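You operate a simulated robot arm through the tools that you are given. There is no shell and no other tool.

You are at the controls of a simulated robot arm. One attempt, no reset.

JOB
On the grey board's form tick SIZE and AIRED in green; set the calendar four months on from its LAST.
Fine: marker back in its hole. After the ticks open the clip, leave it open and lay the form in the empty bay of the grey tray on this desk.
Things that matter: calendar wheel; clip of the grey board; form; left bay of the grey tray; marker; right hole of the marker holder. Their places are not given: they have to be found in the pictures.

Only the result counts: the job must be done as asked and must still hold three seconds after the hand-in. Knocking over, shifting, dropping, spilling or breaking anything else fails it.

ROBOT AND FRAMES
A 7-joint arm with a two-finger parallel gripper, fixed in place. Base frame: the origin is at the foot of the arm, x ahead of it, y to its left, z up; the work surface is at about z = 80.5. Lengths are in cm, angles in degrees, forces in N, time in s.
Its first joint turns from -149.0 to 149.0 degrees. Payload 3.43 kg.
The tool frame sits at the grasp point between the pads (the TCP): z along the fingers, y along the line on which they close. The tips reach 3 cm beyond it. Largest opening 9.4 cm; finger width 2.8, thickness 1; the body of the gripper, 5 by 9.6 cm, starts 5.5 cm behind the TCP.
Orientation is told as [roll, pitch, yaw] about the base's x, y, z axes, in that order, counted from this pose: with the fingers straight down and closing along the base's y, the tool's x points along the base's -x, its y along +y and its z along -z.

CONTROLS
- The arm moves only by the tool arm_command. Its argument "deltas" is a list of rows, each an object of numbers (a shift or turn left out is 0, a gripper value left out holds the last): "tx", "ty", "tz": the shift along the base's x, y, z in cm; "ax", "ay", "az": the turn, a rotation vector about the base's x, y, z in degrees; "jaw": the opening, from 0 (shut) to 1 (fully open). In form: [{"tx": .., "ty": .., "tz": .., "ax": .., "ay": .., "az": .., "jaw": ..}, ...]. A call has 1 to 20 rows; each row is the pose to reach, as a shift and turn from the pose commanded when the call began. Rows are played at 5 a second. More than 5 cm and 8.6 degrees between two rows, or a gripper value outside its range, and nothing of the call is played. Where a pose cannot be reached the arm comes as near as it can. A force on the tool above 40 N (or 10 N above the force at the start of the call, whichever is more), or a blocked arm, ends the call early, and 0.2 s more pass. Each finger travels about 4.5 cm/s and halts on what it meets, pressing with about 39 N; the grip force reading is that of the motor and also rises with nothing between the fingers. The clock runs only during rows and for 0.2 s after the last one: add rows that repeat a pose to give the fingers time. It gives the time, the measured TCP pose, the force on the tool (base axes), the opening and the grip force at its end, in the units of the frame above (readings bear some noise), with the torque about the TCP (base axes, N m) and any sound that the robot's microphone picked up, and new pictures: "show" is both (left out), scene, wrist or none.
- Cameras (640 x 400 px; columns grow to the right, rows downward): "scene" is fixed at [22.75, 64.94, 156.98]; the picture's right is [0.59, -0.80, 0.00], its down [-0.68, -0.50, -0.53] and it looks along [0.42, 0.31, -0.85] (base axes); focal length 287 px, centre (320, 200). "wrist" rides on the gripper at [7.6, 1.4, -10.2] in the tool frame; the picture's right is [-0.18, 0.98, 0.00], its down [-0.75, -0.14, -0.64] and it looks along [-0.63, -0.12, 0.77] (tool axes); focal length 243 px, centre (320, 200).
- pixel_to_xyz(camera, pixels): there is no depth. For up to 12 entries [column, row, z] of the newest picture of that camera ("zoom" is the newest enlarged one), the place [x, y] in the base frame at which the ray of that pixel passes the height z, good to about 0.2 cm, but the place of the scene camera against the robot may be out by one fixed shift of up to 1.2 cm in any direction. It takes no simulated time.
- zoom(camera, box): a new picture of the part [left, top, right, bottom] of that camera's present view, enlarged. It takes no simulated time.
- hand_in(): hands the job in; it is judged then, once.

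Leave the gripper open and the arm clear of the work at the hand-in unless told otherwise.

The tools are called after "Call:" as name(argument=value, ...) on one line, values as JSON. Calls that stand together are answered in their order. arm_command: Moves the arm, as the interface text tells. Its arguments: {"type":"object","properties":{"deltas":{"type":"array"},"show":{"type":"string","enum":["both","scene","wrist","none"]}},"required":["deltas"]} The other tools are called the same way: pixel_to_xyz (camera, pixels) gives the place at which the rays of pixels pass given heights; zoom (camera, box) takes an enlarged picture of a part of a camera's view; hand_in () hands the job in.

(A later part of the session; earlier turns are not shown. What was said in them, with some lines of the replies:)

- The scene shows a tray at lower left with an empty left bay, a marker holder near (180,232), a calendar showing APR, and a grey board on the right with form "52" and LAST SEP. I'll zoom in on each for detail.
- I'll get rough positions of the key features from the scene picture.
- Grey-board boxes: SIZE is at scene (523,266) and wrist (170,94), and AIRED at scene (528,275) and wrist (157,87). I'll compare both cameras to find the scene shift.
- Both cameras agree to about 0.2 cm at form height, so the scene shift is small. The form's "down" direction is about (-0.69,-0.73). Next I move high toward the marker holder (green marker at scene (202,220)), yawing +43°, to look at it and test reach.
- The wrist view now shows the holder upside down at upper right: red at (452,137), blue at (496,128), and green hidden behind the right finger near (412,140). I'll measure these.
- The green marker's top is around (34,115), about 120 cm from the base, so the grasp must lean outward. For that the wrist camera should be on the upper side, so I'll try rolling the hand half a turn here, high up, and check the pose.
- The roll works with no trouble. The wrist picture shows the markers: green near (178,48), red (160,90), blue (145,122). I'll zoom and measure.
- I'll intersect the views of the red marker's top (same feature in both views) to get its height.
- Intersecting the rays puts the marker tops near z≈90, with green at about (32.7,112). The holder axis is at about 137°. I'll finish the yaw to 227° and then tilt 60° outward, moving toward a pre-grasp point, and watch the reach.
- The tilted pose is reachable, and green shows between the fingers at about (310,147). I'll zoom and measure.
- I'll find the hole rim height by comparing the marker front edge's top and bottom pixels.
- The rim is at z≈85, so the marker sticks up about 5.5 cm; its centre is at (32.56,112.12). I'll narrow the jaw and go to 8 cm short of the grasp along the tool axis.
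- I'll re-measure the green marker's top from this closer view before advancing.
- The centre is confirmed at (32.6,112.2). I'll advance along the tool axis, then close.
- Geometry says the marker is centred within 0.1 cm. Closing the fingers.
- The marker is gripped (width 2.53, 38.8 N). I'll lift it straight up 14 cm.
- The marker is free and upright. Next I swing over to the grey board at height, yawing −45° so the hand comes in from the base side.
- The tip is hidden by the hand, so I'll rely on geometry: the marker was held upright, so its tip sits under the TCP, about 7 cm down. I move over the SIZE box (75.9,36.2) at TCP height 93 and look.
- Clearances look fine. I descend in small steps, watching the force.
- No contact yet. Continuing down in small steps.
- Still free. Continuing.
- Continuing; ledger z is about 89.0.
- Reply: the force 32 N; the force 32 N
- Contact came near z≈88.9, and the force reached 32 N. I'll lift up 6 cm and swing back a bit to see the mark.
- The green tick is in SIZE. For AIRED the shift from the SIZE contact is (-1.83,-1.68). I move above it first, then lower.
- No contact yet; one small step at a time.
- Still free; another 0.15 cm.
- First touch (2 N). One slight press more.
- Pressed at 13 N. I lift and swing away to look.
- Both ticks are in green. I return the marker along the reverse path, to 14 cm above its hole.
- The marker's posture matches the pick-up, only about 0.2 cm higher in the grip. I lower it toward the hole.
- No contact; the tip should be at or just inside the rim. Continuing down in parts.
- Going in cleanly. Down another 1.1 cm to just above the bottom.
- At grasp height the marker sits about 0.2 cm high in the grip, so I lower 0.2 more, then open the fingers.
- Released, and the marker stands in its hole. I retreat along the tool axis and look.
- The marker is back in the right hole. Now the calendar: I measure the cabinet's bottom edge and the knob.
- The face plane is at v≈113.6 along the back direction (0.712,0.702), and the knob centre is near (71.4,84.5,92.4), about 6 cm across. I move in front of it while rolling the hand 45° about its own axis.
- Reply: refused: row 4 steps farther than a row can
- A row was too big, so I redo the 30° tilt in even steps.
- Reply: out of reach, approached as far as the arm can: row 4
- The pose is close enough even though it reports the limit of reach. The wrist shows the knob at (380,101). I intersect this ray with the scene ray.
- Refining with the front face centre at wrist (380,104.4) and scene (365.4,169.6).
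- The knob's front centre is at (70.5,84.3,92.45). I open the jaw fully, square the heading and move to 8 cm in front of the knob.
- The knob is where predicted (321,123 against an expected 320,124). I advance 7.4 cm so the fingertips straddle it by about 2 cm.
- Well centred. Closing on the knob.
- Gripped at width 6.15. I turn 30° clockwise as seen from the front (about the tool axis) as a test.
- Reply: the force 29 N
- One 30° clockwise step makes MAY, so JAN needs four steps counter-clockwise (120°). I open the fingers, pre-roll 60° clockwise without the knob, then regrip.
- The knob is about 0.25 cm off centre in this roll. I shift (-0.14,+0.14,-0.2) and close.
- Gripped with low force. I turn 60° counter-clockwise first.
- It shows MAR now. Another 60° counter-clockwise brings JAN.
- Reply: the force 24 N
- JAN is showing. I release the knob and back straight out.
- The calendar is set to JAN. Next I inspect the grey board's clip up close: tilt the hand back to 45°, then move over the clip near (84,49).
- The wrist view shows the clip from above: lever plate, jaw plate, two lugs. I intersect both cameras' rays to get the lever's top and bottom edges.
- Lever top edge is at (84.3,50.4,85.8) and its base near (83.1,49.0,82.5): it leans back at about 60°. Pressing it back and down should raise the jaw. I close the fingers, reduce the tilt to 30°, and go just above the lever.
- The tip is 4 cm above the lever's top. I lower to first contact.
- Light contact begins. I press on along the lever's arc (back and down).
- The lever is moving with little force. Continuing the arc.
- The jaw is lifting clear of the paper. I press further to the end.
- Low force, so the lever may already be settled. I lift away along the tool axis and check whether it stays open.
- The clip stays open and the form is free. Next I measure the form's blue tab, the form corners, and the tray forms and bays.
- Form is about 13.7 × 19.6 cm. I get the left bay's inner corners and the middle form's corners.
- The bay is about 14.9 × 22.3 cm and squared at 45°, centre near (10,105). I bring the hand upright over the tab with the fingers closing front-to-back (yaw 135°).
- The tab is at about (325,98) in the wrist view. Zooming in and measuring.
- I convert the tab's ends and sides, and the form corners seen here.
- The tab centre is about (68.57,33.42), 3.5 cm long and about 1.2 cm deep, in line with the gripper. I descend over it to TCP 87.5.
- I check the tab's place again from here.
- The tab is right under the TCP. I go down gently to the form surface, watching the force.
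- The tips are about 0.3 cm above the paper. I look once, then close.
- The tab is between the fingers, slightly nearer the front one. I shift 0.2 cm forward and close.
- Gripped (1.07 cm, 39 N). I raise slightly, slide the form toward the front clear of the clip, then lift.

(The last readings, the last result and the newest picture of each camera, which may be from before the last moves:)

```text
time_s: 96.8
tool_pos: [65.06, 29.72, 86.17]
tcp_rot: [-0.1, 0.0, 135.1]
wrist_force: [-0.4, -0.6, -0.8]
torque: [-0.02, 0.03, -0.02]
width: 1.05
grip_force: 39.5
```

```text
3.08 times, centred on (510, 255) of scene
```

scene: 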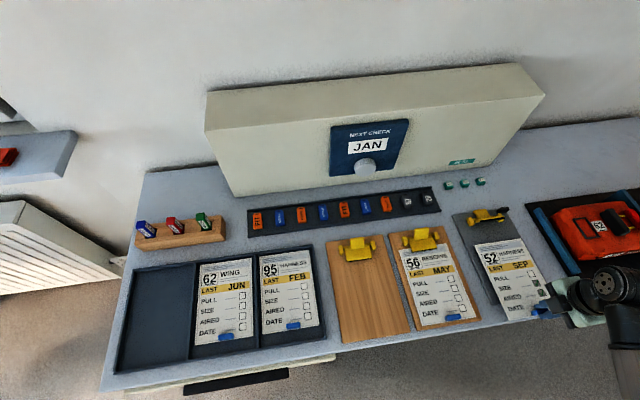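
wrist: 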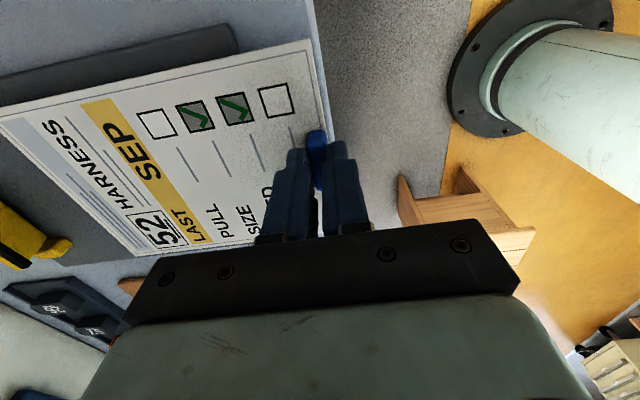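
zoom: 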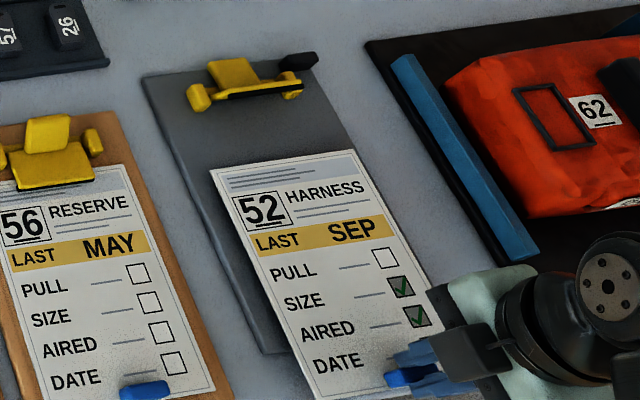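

The form is held level and the clip stays open. I lift it and carry it across at height.

Call:
arm_command(deltas=[{"tz": 2}, {"tz": 4.5}, {"tz": 7.5}, {"tz": 10.5}, {"tz": 13.5}, {"tz": 16}, {"tz": 16}], show="none")

Call:
arm_command(deltas=[{"tx": -2, "ty": 2.2}, {"tx": -4.2, "ty": 4.7}, {"tx": -6.5, "ty": 7.3}, {"tx": -8.8, "ty": 9.8}, {"tx": -11.1, "ty": 12.4}, {"tx": -13.4, "ty": 15}, {"tx": -15.7, "ty": 17.5}, {"tx": -18, "ty": 20.1}, {"tx": -20.3, "ty": 22.7}, {"tx": -22.6, "ty": 25.2}, {"tx": -24.9, "ty": 27.8}, {"tx": -27.2, "ty": 30.4}, {"tx": -29, "ty": 32.4}, {"tx": -30, "ty": 33.5}, {"tx": -30, "ty": 33.5}])

```text
time_s: 98.4
tool_pos: [64.92, 29.7, 101.86]
tcp_rot: [0.0, 0.0, 135.1]
wrist_force: [-0.3, -0.1, -1.0]
torque: [0.03, 0.04, -0.02]
width: 1.04
grip_force: 39.7
```

```text
time_s: 101.6
tool_pos: [34.95, 63.4, 102.06]
tcp_rot: [-0.1, 0.0, 135.0]
wrist_force: [0.7, -0.3, -0.4]
torque: [-0.01, 0.03, -0.02]
width: 1.05
grip_force: 39.0
```

scene: 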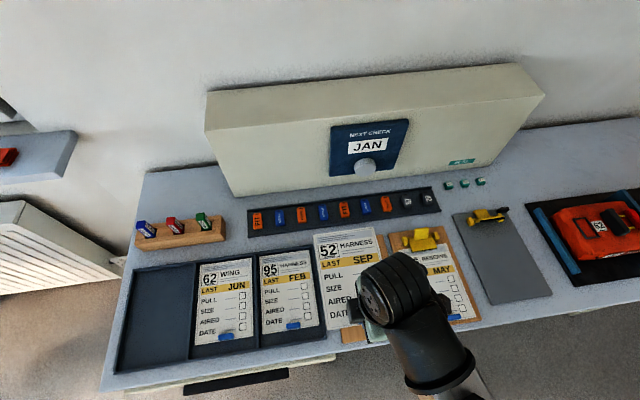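
wrist: 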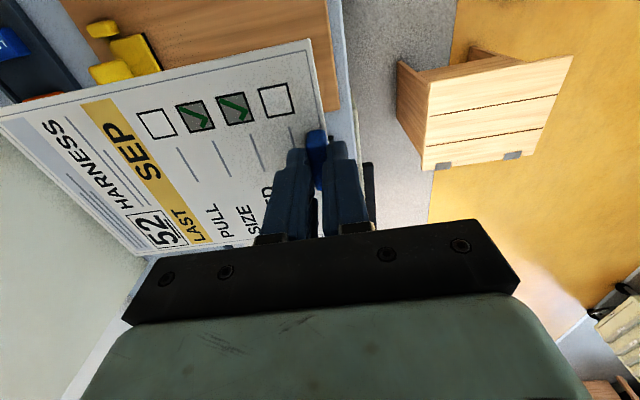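

I measure the held form's corners relative to the hand (form plane about 98.8).

Call:
zoom(camera="wrist", box=[0, 20, 340, 270])

Call:
zoom(camera="scene", box=[290, 210, 430, 350])

Call:
pixel_to_xyz(camera="wrist", pixels=[[311, 39, 98.8], [1, 118, 98.8], [148, 256, 98.8], [311, 39, 98.5]])

```text
1.60 times, centred on (170, 145) of wrist
```

zoom: 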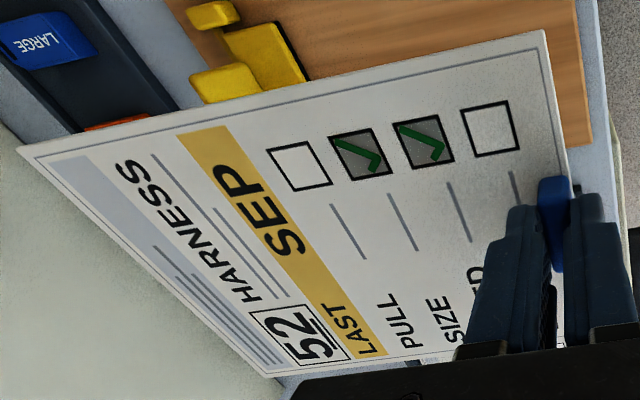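

```text
2.86 times, centred on (360, 280) of scene
```

zoom: 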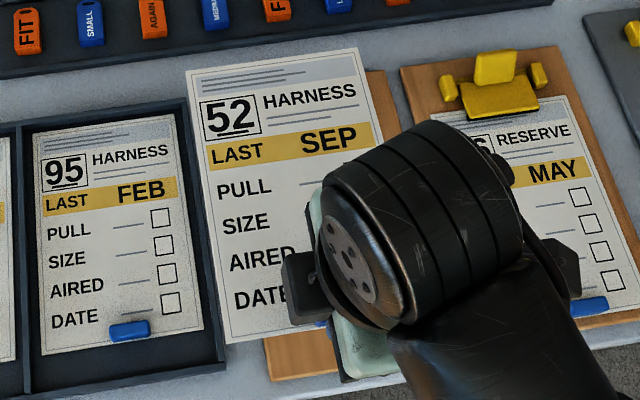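

```text
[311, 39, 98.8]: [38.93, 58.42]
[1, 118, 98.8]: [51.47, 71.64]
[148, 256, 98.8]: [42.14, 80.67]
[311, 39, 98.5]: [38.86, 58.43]
```

Call:
pixel_to_xyz(camera="wrist", pixels=[[309.4, 39.4, 98.8], [138.75, 254.4, 98.8], [0, 116.5, 98.8], [138.75, 254.4, 98.3], [138.75, 254.4, 99.3]])

Call:
pixel_to_xyz(camera="scene", pixels=[[313.3, 235, 98.8], [373.4, 226.8, 98.8], [326.8, 329.4, 98.8]])

```text
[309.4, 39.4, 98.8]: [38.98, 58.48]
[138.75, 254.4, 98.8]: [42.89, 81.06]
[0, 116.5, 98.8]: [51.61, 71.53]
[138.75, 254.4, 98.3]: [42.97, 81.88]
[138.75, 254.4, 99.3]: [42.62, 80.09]
```

```text
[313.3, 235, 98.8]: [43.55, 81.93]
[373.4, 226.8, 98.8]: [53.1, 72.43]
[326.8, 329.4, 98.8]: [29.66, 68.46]
```

The form centre is about (r −0.45, b +9.3) from the TCP, square to the hand. I carry on to just short of the left bay.

Call:
arm_command(deltas=[{"tx": -2, "ty": 2.2}, {"tx": -4.2, "ty": 4.7}, {"tx": -6.5, "ty": 7.3}, {"tx": -8.8, "ty": 9.8}, {"tx": -11.1, "ty": 12.4}, {"tx": -13.4, "ty": 15}, {"tx": -15.7, "ty": 17.5}, {"tx": -18, "ty": 20.1}, {"tx": -20.3, "ty": 22.7}, {"tx": -22.6, "ty": 25.2}, {"tx": -24.9, "ty": 27.8}, {"tx": -27.2, "ty": 30.4}, {"tx": -29, "ty": 32.2}, {"tx": -29.5, "ty": 32.7}, {"tx": -29.5, "ty": 32.7}])

Call:
zoom(camera="scene", box=[100, 220, 280, 400])

Call:
zoom(camera="wrist", box=[160, 0, 480, 200])

```text
time_s: 104.8
tool_pos: [5.5, 96.1, 102.02]
tcp_rot: [-0.1, 0.0, 135.0]
wrist_force: [-1.0, -0.1, 0.0]
torque: [-0.02, 0.05, -0.02]
width: 1.06
grip_force: 38.6
```

scene: 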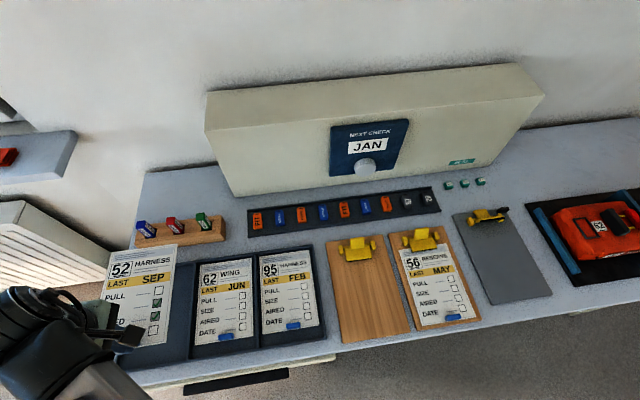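
wrist: 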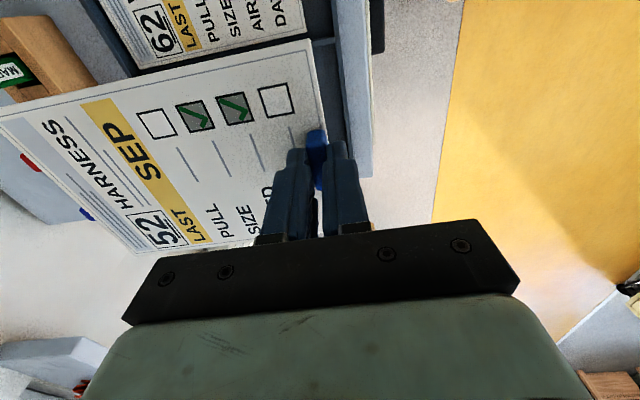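

```text
2.22 times, centred on (190, 310) of scene
```

zoom: 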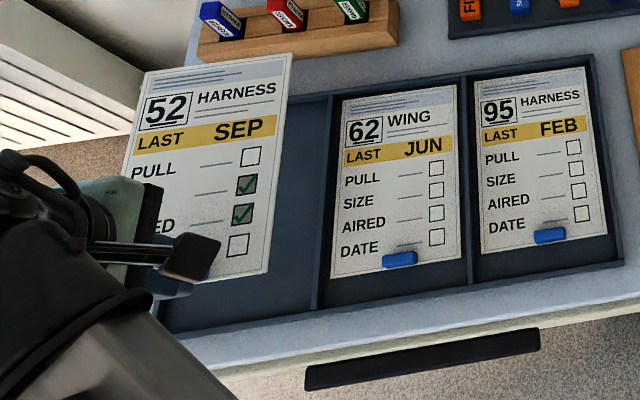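

```text
2.00 times, centred on (320, 100) of wrist
```

zoom: 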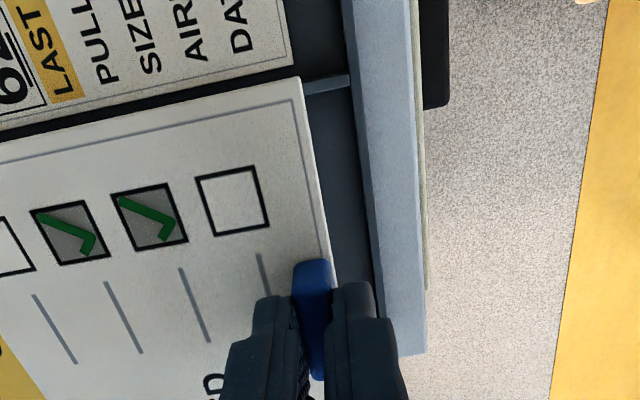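

I measure the bay's front-right inner corner (divider meets front wall, wrist px about (333,41)) and the front wall line.

Call:
zoom(camera="wrist", box=[290, 10, 390, 80])

Call:
pixel_to_xyz(camera="wrist", pixels=[[333.5, 43, 82], [333.5, 43, 81.2], [335, 46, 82], [346, 140, 82], [345, 140, 81.2], [306, 23, 81.4]])

```text
5.71 times, centred on (340, 45) of wrist
```

zoom: 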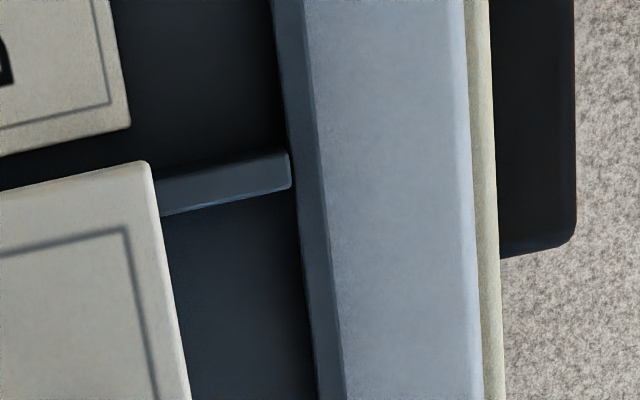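

```text
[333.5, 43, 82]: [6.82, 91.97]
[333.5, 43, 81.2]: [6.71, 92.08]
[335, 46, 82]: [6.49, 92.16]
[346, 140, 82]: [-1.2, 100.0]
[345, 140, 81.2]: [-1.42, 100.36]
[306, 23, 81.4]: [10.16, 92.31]
```

By the wrist camera the bay's right edge is at r≈−60.4 and the front wall at b≈69.85. I move to the target xy (3.55,98.55) at TCP height 94 and check reach.

Call:
arm_command(deltas=[{"tx": -0.6, "ty": 0.8, "tz": -2}, {"tx": -1.2, "ty": 1.6, "tz": -4}, {"tx": -1.9, "ty": 2.4, "tz": -6}, {"tx": -1.9, "ty": 2.4, "tz": -8}, {"tx": -1.9, "ty": 2.4, "tz": -8}])

Call:
zoom(camera="wrist", box=[160, 0, 480, 200])

Call:
zoom(camera="scene", box=[100, 230, 240, 390])

```text
time_s: 106.0
tool_pos: [3.62, 98.32, 93.84]
tcp_rot: [0.0, 0.0, 135.0]
wrist_force: [0.7, 0.5, -0.9]
torque: [-0.01, 0.05, -0.02]
width: 1.06
grip_force: 39.1
```

scene: 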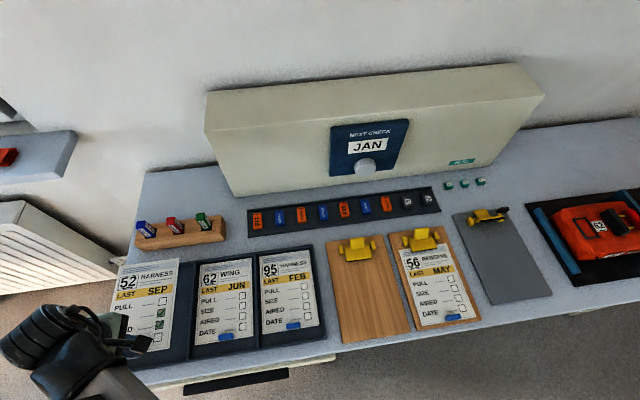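
wrist: 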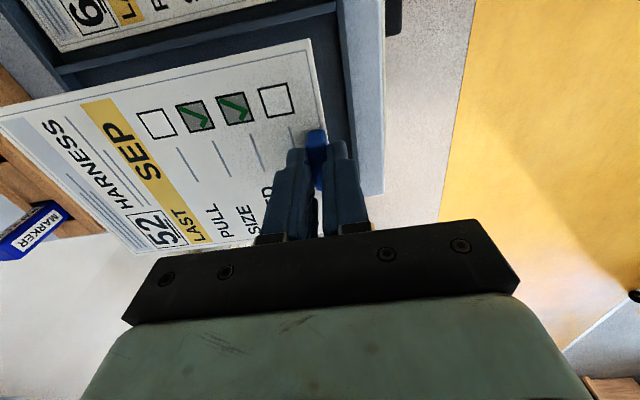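

```text
2.00 times, centred on (320, 100) of wrist
```

zoom: 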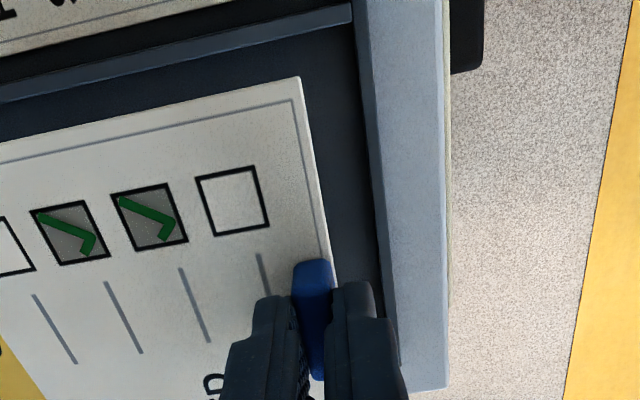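

```text
2.50 times, centred on (170, 310) of scene
```

zoom: 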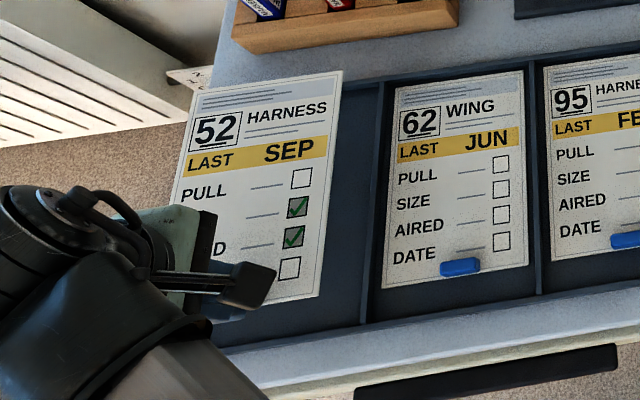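

Reach is fine here. I re-measure the divider edge and front wall from this closer view.

Call:
pixel_to_xyz(camera="wrist", pixels=[[336.5, 10.5, 82], [160, 51, 82], [336.5, 10.5, 81.2], [160, 51, 81.2], [338.5, 20, 82], [352.5, 145, 82], [66, 73, 82], [309.4, 39.4, 90.6]])

Call:
zoom(camera="wrist", box=[0, 0, 200, 120])

```text
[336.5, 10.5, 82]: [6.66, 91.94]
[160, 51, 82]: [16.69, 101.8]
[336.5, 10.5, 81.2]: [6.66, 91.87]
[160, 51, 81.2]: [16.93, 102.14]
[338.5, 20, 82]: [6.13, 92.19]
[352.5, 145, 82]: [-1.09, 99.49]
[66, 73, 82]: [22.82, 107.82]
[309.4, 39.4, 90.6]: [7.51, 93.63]
```

```text
3.20 times, centred on (100, 60) of wrist
```

zoom: 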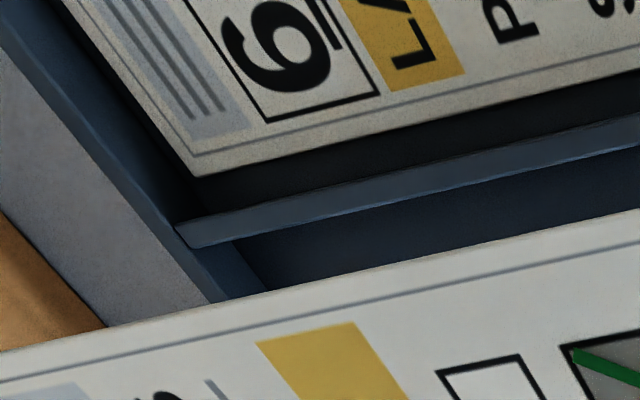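

The form is centred: about 0.65 cm to the divider, 0.45 cm to the left wall, and 1–1.7 cm fore and aft. I lower in stages.

Call:
arm_command(deltas=[{"tz": -1.5}, {"tz": -3}, {"tz": -4.5}, {"tz": -6}, {"tz": -6}])

Call:
zoom(camera="wrist", box=[160, 0, 480, 200])

Call:
zoom(camera="scene", box=[100, 230, 240, 390])

```text
time_s: 107.2
tool_pos: [3.65, 98.55, 87.98]
tcp_rot: [0.0, -0.1, 135.1]
wrist_force: [0.8, 0.3, -0.3]
torque: [-0.04, 0.03, 0.0]
width: 1.08
grip_force: 38.7
```

scene: 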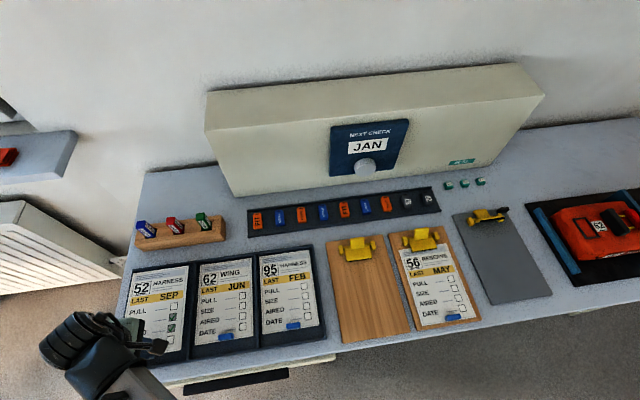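
wrist: 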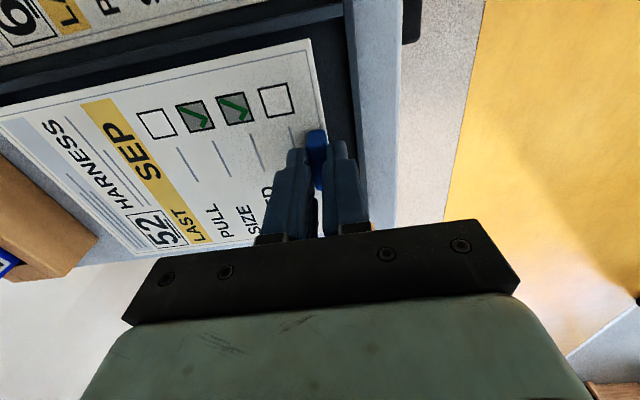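

```text
2.00 times, centred on (320, 100) of wrist
```

zoom: 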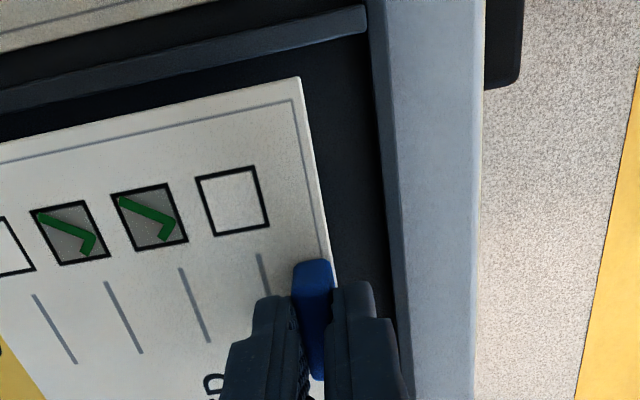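

```text
2.50 times, centred on (170, 310) of scene
```

zoom: 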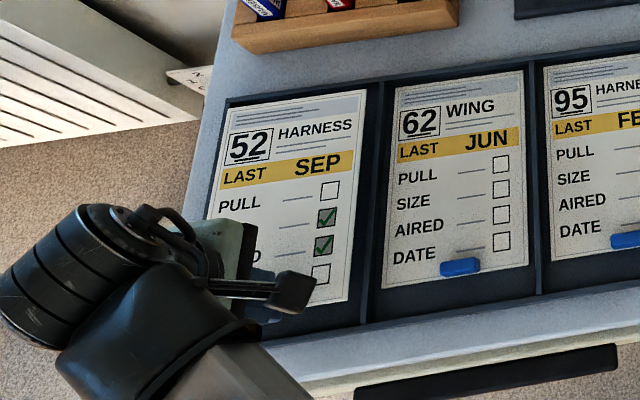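

I check the lateral gap at this height.

Call:
pixel_to_xyz(camera="wrist", pixels=[[309.4, 39.4, 84.75], [344, 14, 82], [165, 56, 82], [346, 30, 82], [358, 145, 82]])

Call:
zoom(camera="scene", box=[120, 250, 200, 320])

```text
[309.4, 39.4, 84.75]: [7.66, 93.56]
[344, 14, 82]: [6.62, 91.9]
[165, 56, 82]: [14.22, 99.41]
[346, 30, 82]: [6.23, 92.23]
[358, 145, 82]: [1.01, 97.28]
```

```text
5.71 times, centred on (160, 285) of scene
```

zoom: 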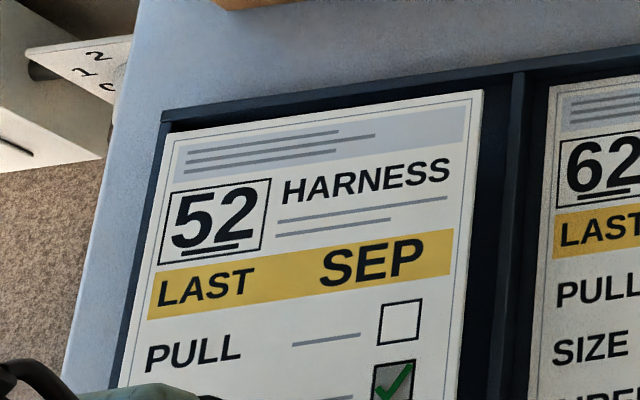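

The gap to the divider is about 0.45 cm and more on the left, so I shift 0.2 cm left while lowering further.

Call:
arm_command(deltas=[{"tx": -0.14, "ty": 0.14, "tz": -0.7}, {"tx": -0.14, "ty": 0.14, "tz": -1.4}, {"tx": -0.14, "ty": 0.14, "tz": -2.1}, {"tx": -0.14, "ty": 0.14, "tz": -2.1}])

Call:
zoom(camera="scene", box=[110, 240, 230, 370])

Call:
zoom(camera="wrist", box=[0, 0, 400, 260])

```text
time_s: 108.2
tool_pos: [3.46, 98.57, 85.83]
tcp_rot: [-0.1, 0.0, 135.1]
wrist_force: [-0.8, -0.1, -0.2]
torque: [-0.01, 0.0, 0.01]
width: 1.07
grip_force: 39.3
```

scene: 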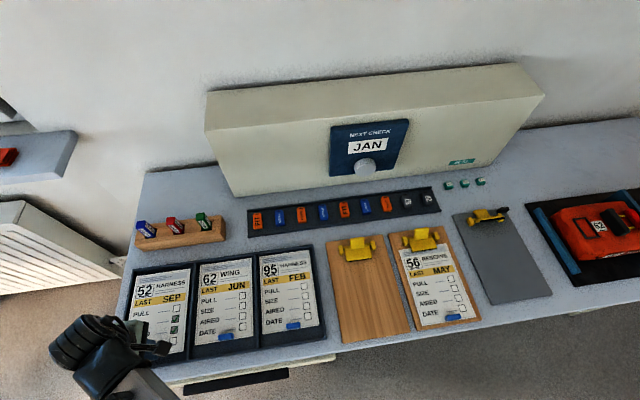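
wrist: 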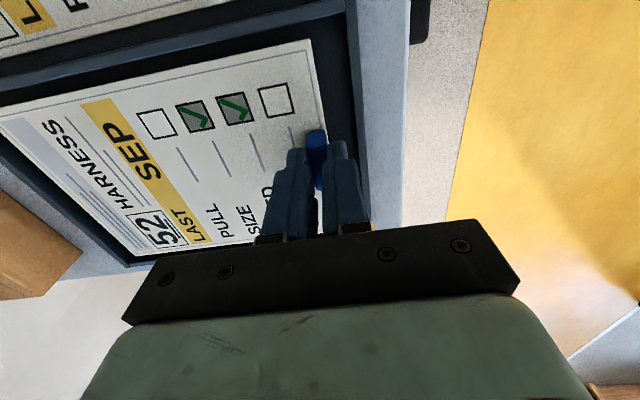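

```text
3.08 times, centred on (170, 305) of scene
```

zoom: 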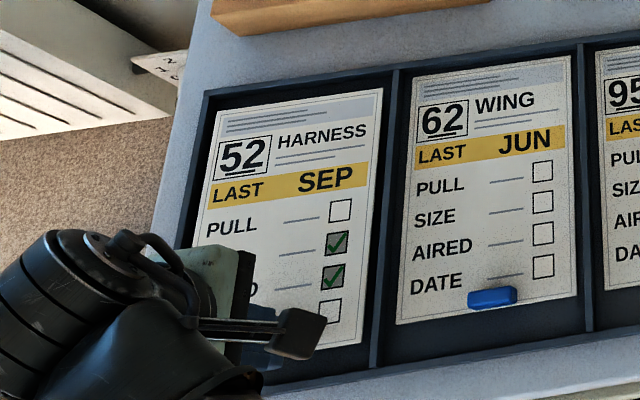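

```text
1.54 times, centred on (200, 130) of wrist
```

zoom: 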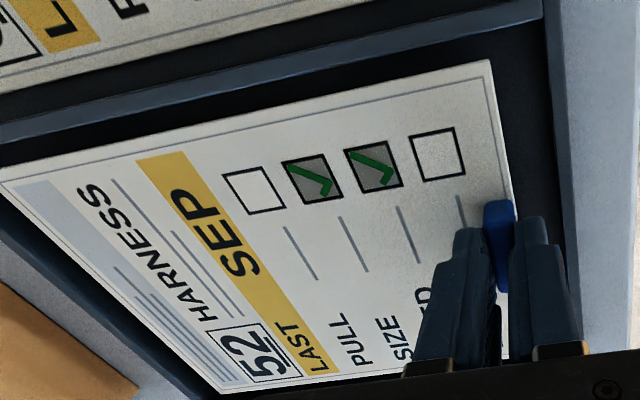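

The form sits well inside the walls in both views. Lowering gently until contact.

Call:
arm_command(deltas=[{"tz": -0.25}, {"tz": -0.5}, {"tz": -0.7}, {"tz": -0.7}], show="none")

Call:
arm_command(deltas=[{"tz": -0.1}, {"tz": -0.2}, {"tz": -0.3}, {"tz": -0.3}], show="none")

```text
time_s: 109.2
tool_pos: [3.43, 98.52, 85.03]
tcp_rot: [-0.1, 0.0, 135.1]
wrist_force: [0.4, -0.2, 0.0]
torque: [0.01, 0.04, 0.01]
width: 1.06
grip_force: 38.8
```

```text
time_s: 110.2
tool_pos: [3.32, 98.66, 84.85]
tcp_rot: [-0.1, 0.0, 135.1]
wrist_force: [0.5, -0.5, -0.6]
torque: [-0.04, 0.05, 0.04]
width: 1.06
grip_force: 38.6
```

Call:
arm_command(deltas=[{"tz": -0.1}, {"tz": -0.2}, {"tz": -0.2}], show="none")

Call:
zoom(camera="scene", box=[110, 240, 230, 370])

```text
time_s: 111.0
tool_pos: [3.44, 98.54, 84.83]
tcp_rot: [-0.2, 0.0, 135.1]
wrist_force: [0.5, 0.2, 13.8]
torque: [-0.04, -0.06, 0.03]
width: 1.04
grip_force: 39.2
```

```text
3.08 times, centred on (170, 305) of scene
```

zoom: 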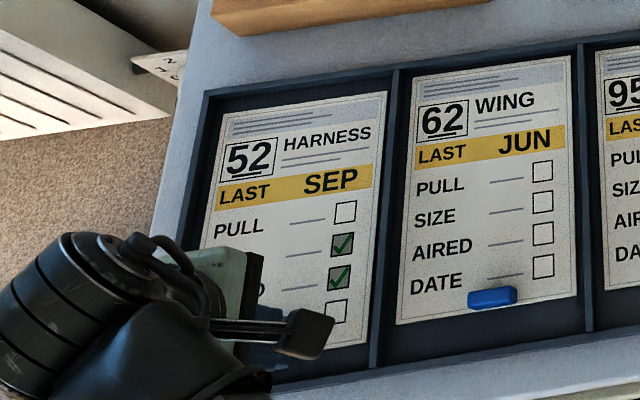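

Contact at 14 N: the form lies on the bay floor. I ease off 0.1 cm, open the jaw slightly (to stay clear of the front wall), then lift straight up.

Call:
arm_command(deltas=[{"tz": 0.1}, {"tz": 0.1, "jaw": 0.15}, {"tz": 0.1, "jaw": 0.18}, {"tz": 0.1, "jaw": 0.18}, {"tz": 0.1, "jaw": 0.18}], show="wrist")

Call:
arm_command(deltas=[{"tz": 0.5}, {"tz": 1.2}, {"tz": 2.5}, {"tz": 5}, {"tz": 9}, {"tz": 13}, {"tz": 13}])

Call:
zoom(camera="scene", box=[100, 230, 240, 390])

```text
time_s: 112.2
tool_pos: [3.52, 98.63, 84.79]
tcp_rot: [-0.1, -0.1, 135.0]
wrist_force: [0.7, -0.3, -0.3]
torque: [0.0, 0.01, -0.01]
width: 1.7
grip_force: 0.1
```

wrist: 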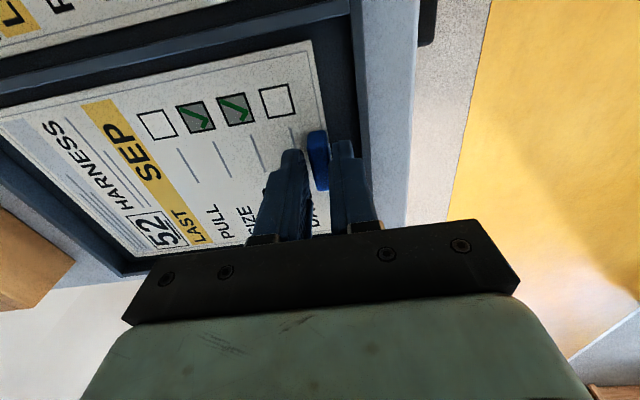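

```text
time_s: 113.8
tool_pos: [3.89, 98.77, 97.98]
tcp_rot: [-0.1, 0.0, 135.1]
wrist_force: [0.2, 0.3, -0.9]
torque: [0.02, 0.01, 0.02]
width: 1.69
grip_force: 0.1
```

scene: 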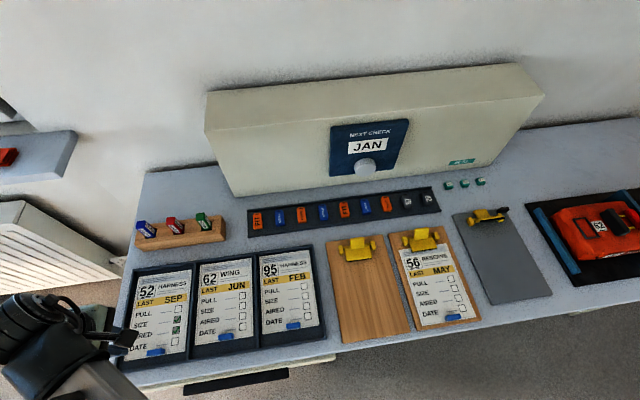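
wrist: 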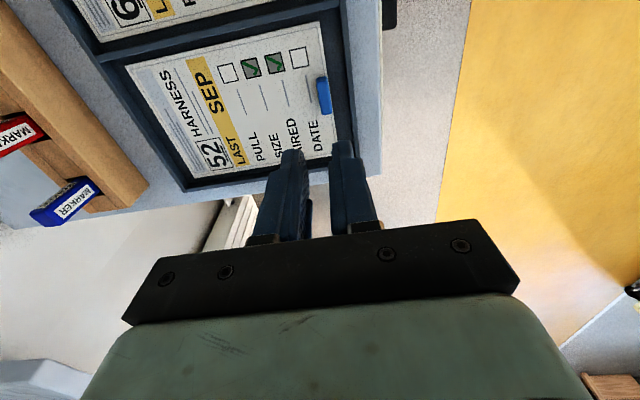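

```text
2.50 times, centred on (170, 310) of scene
```

zoom: 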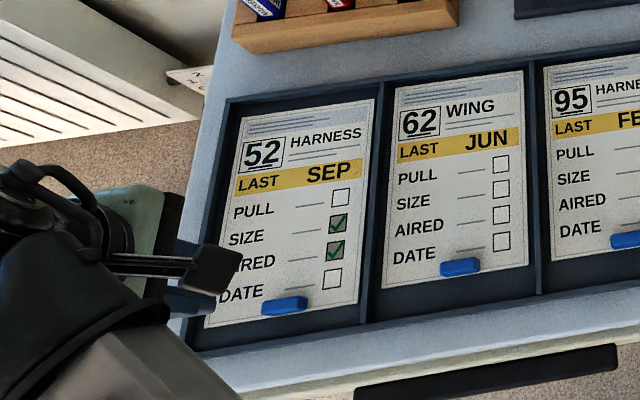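

The form lies flat in the left bay. I move the arm clear over the front area, open the gripper, and check everything.

Call:
arm_command(deltas=[{"tx": 1, "ty": -3, "tz": 2, "jaw": 0.3}, {"tx": 2.5, "ty": -6.5, "tz": 5, "jaw": 0.6}, {"tx": 5, "ty": -10, "tz": 7, "jaw": 1}, {"tx": 8, "ty": -13.5, "tz": 9, "jaw": 1}, {"tx": 11, "ty": -17, "tz": 11, "jaw": 1}, {"tx": 14, "ty": -20.5, "tz": 13, "jaw": 1}, {"tx": 17, "ty": -24, "tz": 13, "jaw": 1}, {"tx": 20, "ty": -27.5, "tz": 13, "jaw": 1}, {"tx": 23, "ty": -31, "tz": 13, "jaw": 1}, {"tx": 26, "ty": -34.5, "tz": 13, "jaw": 1}, {"tx": 29, "ty": -38, "tz": 13, "jaw": 1}, {"tx": 29, "ty": -38, "tz": 13, "jaw": 1}])

Call:
zoom(camera="scene", box=[100, 190, 340, 390])

Call:
zoom(camera="scene", box=[430, 180, 590, 310])

Call:
zoom(camera="scene", box=[310, 100, 450, 220])

Call:
zoom(camera="scene", box=[120, 195, 240, 255])

```text
refused: row 4 steps farther than a row can; nothing moved
```

```text
2.00 times, centred on (220, 290) of scene
```

zoom: 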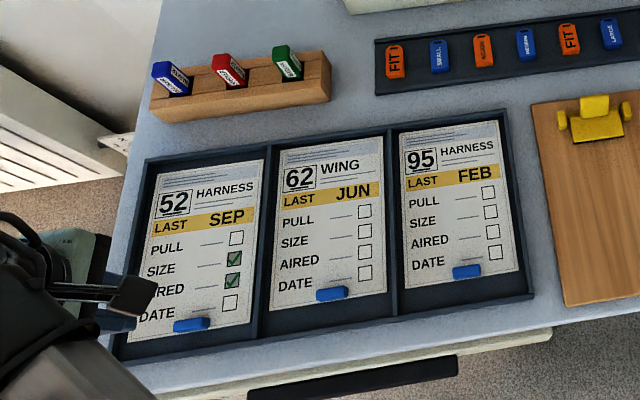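

```text
3.08 times, centred on (510, 245) of scene
```

zoom: 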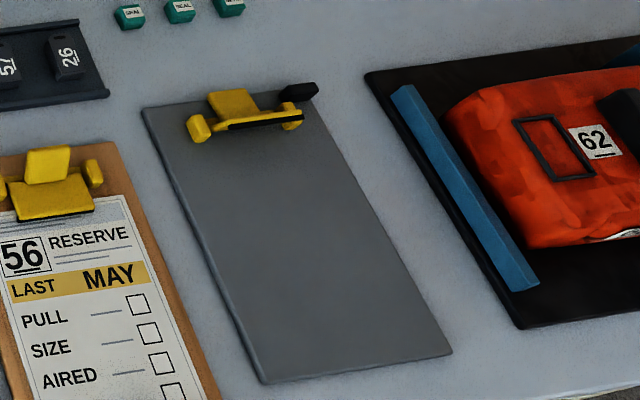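

```text
3.33 times, centred on (380, 160) of scene
```

zoom: 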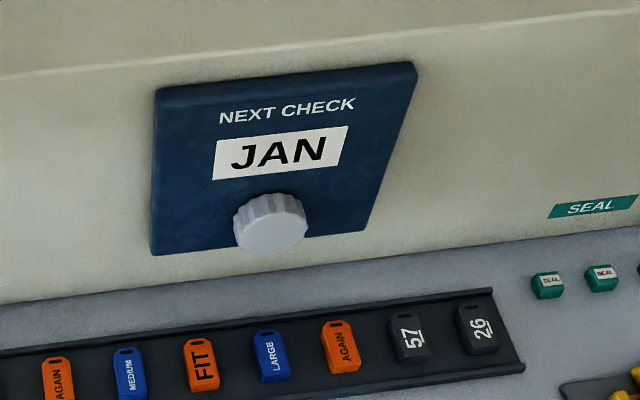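

```text
5.33 times, centred on (180, 225) of scene
```

zoom: 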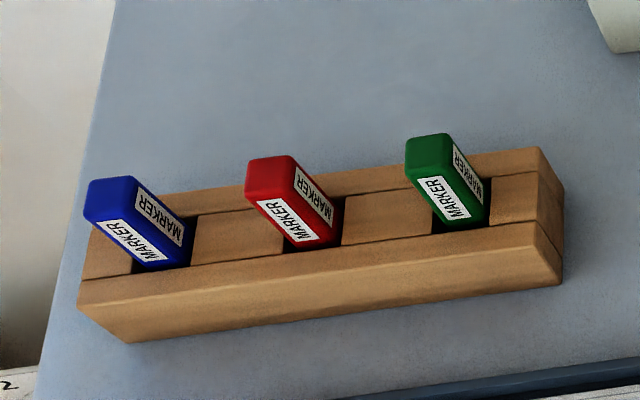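

Everything looks right: form in the left bay with both ticks, marker in its right hole, JAN showing, clip open. One row was too long, so I repeat the retreat with smaller steps.

Call:
arm_command(deltas=[{"tx": 1, "ty": -3, "tz": 2, "jaw": 0.3}, {"tx": 2.5, "ty": -6, "tz": 4, "jaw": 0.6}, {"tx": 4.5, "ty": -9, "tz": 6, "jaw": 1}, {"tx": 7, "ty": -12, "tz": 8, "jaw": 1}, {"tx": 9.5, "ty": -15, "tz": 10, "jaw": 1}, {"tx": 12, "ty": -18, "tz": 12, "jaw": 1}, {"tx": 14.5, "ty": -21, "tz": 13, "jaw": 1}, {"tx": 17, "ty": -24, "tz": 13, "jaw": 1}, {"tx": 19.5, "ty": -27, "tz": 13, "jaw": 1}, {"tx": 22, "ty": -30, "tz": 13, "jaw": 1}, {"tx": 24.5, "ty": -33, "tz": 13, "jaw": 1}, {"tx": 27, "ty": -36, "tz": 13, "jaw": 1}, {"tx": 27, "ty": -36, "tz": 13, "jaw": 1}])

Call:
zoom(camera="scene", box=[100, 230, 260, 390])

Call:
zoom(camera="scene", box=[450, 190, 540, 250])

```text
time_s: 116.6
tool_pos: [30.33, 62.47, 110.77]
tcp_rot: [-0.1, 0.0, 135.1]
wrist_force: [-0.3, -0.8, -0.2]
torque: [0.01, -0.03, -0.02]
width: 9.4
grip_force: 0.1
```

scene: 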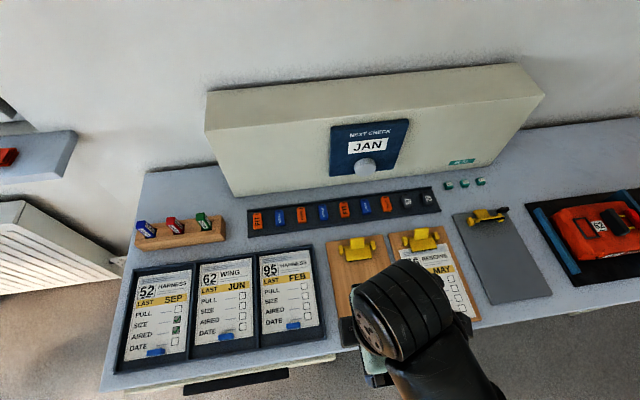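
wrist: 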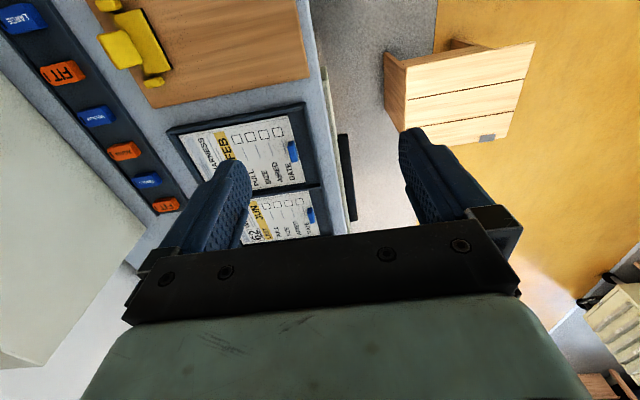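

```text
2.50 times, centred on (180, 310) of scene
```

zoom: 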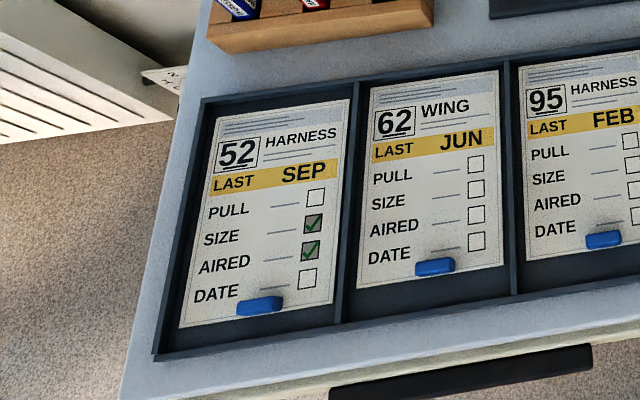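

```text
6.67 times, centred on (495, 220) of scene
```

zoom: 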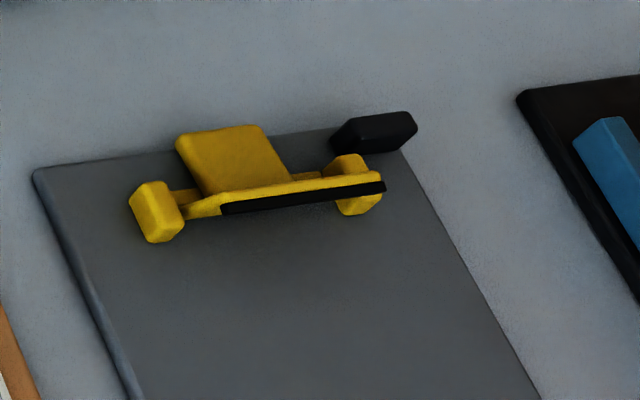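

All parts are done and stable: SIZE and AIRED ticked in green, form flat in the left bay, clip open, calendar on JAN, marker in its right hole. The gripper is open and high above the desk. Handing in.

Call:
hand_in()

```text
The job is handed in.
```

The job is handed in; no verdict came back, but the last pictures showed every part done:

- **Form:** SIZE and AIRED on form 52 carry green ticks. The form lies flat in the left bay of the grey tray, inside all four walls.
- **Calendar:** it reads JAN, four months on from SEP. I first turned the wheel one month the wrong way (to MAY), then turned it back to JAN.
- **Marker:** the green marker stands upright in the right hole of its holder.
- **Clip:** the grey board's clip is open and stayed open by itself after I let go of the lever.

I saw nothing else knocked or shifted. At the hand-in the gripper was open and the arm was about 30 cm above the desk.
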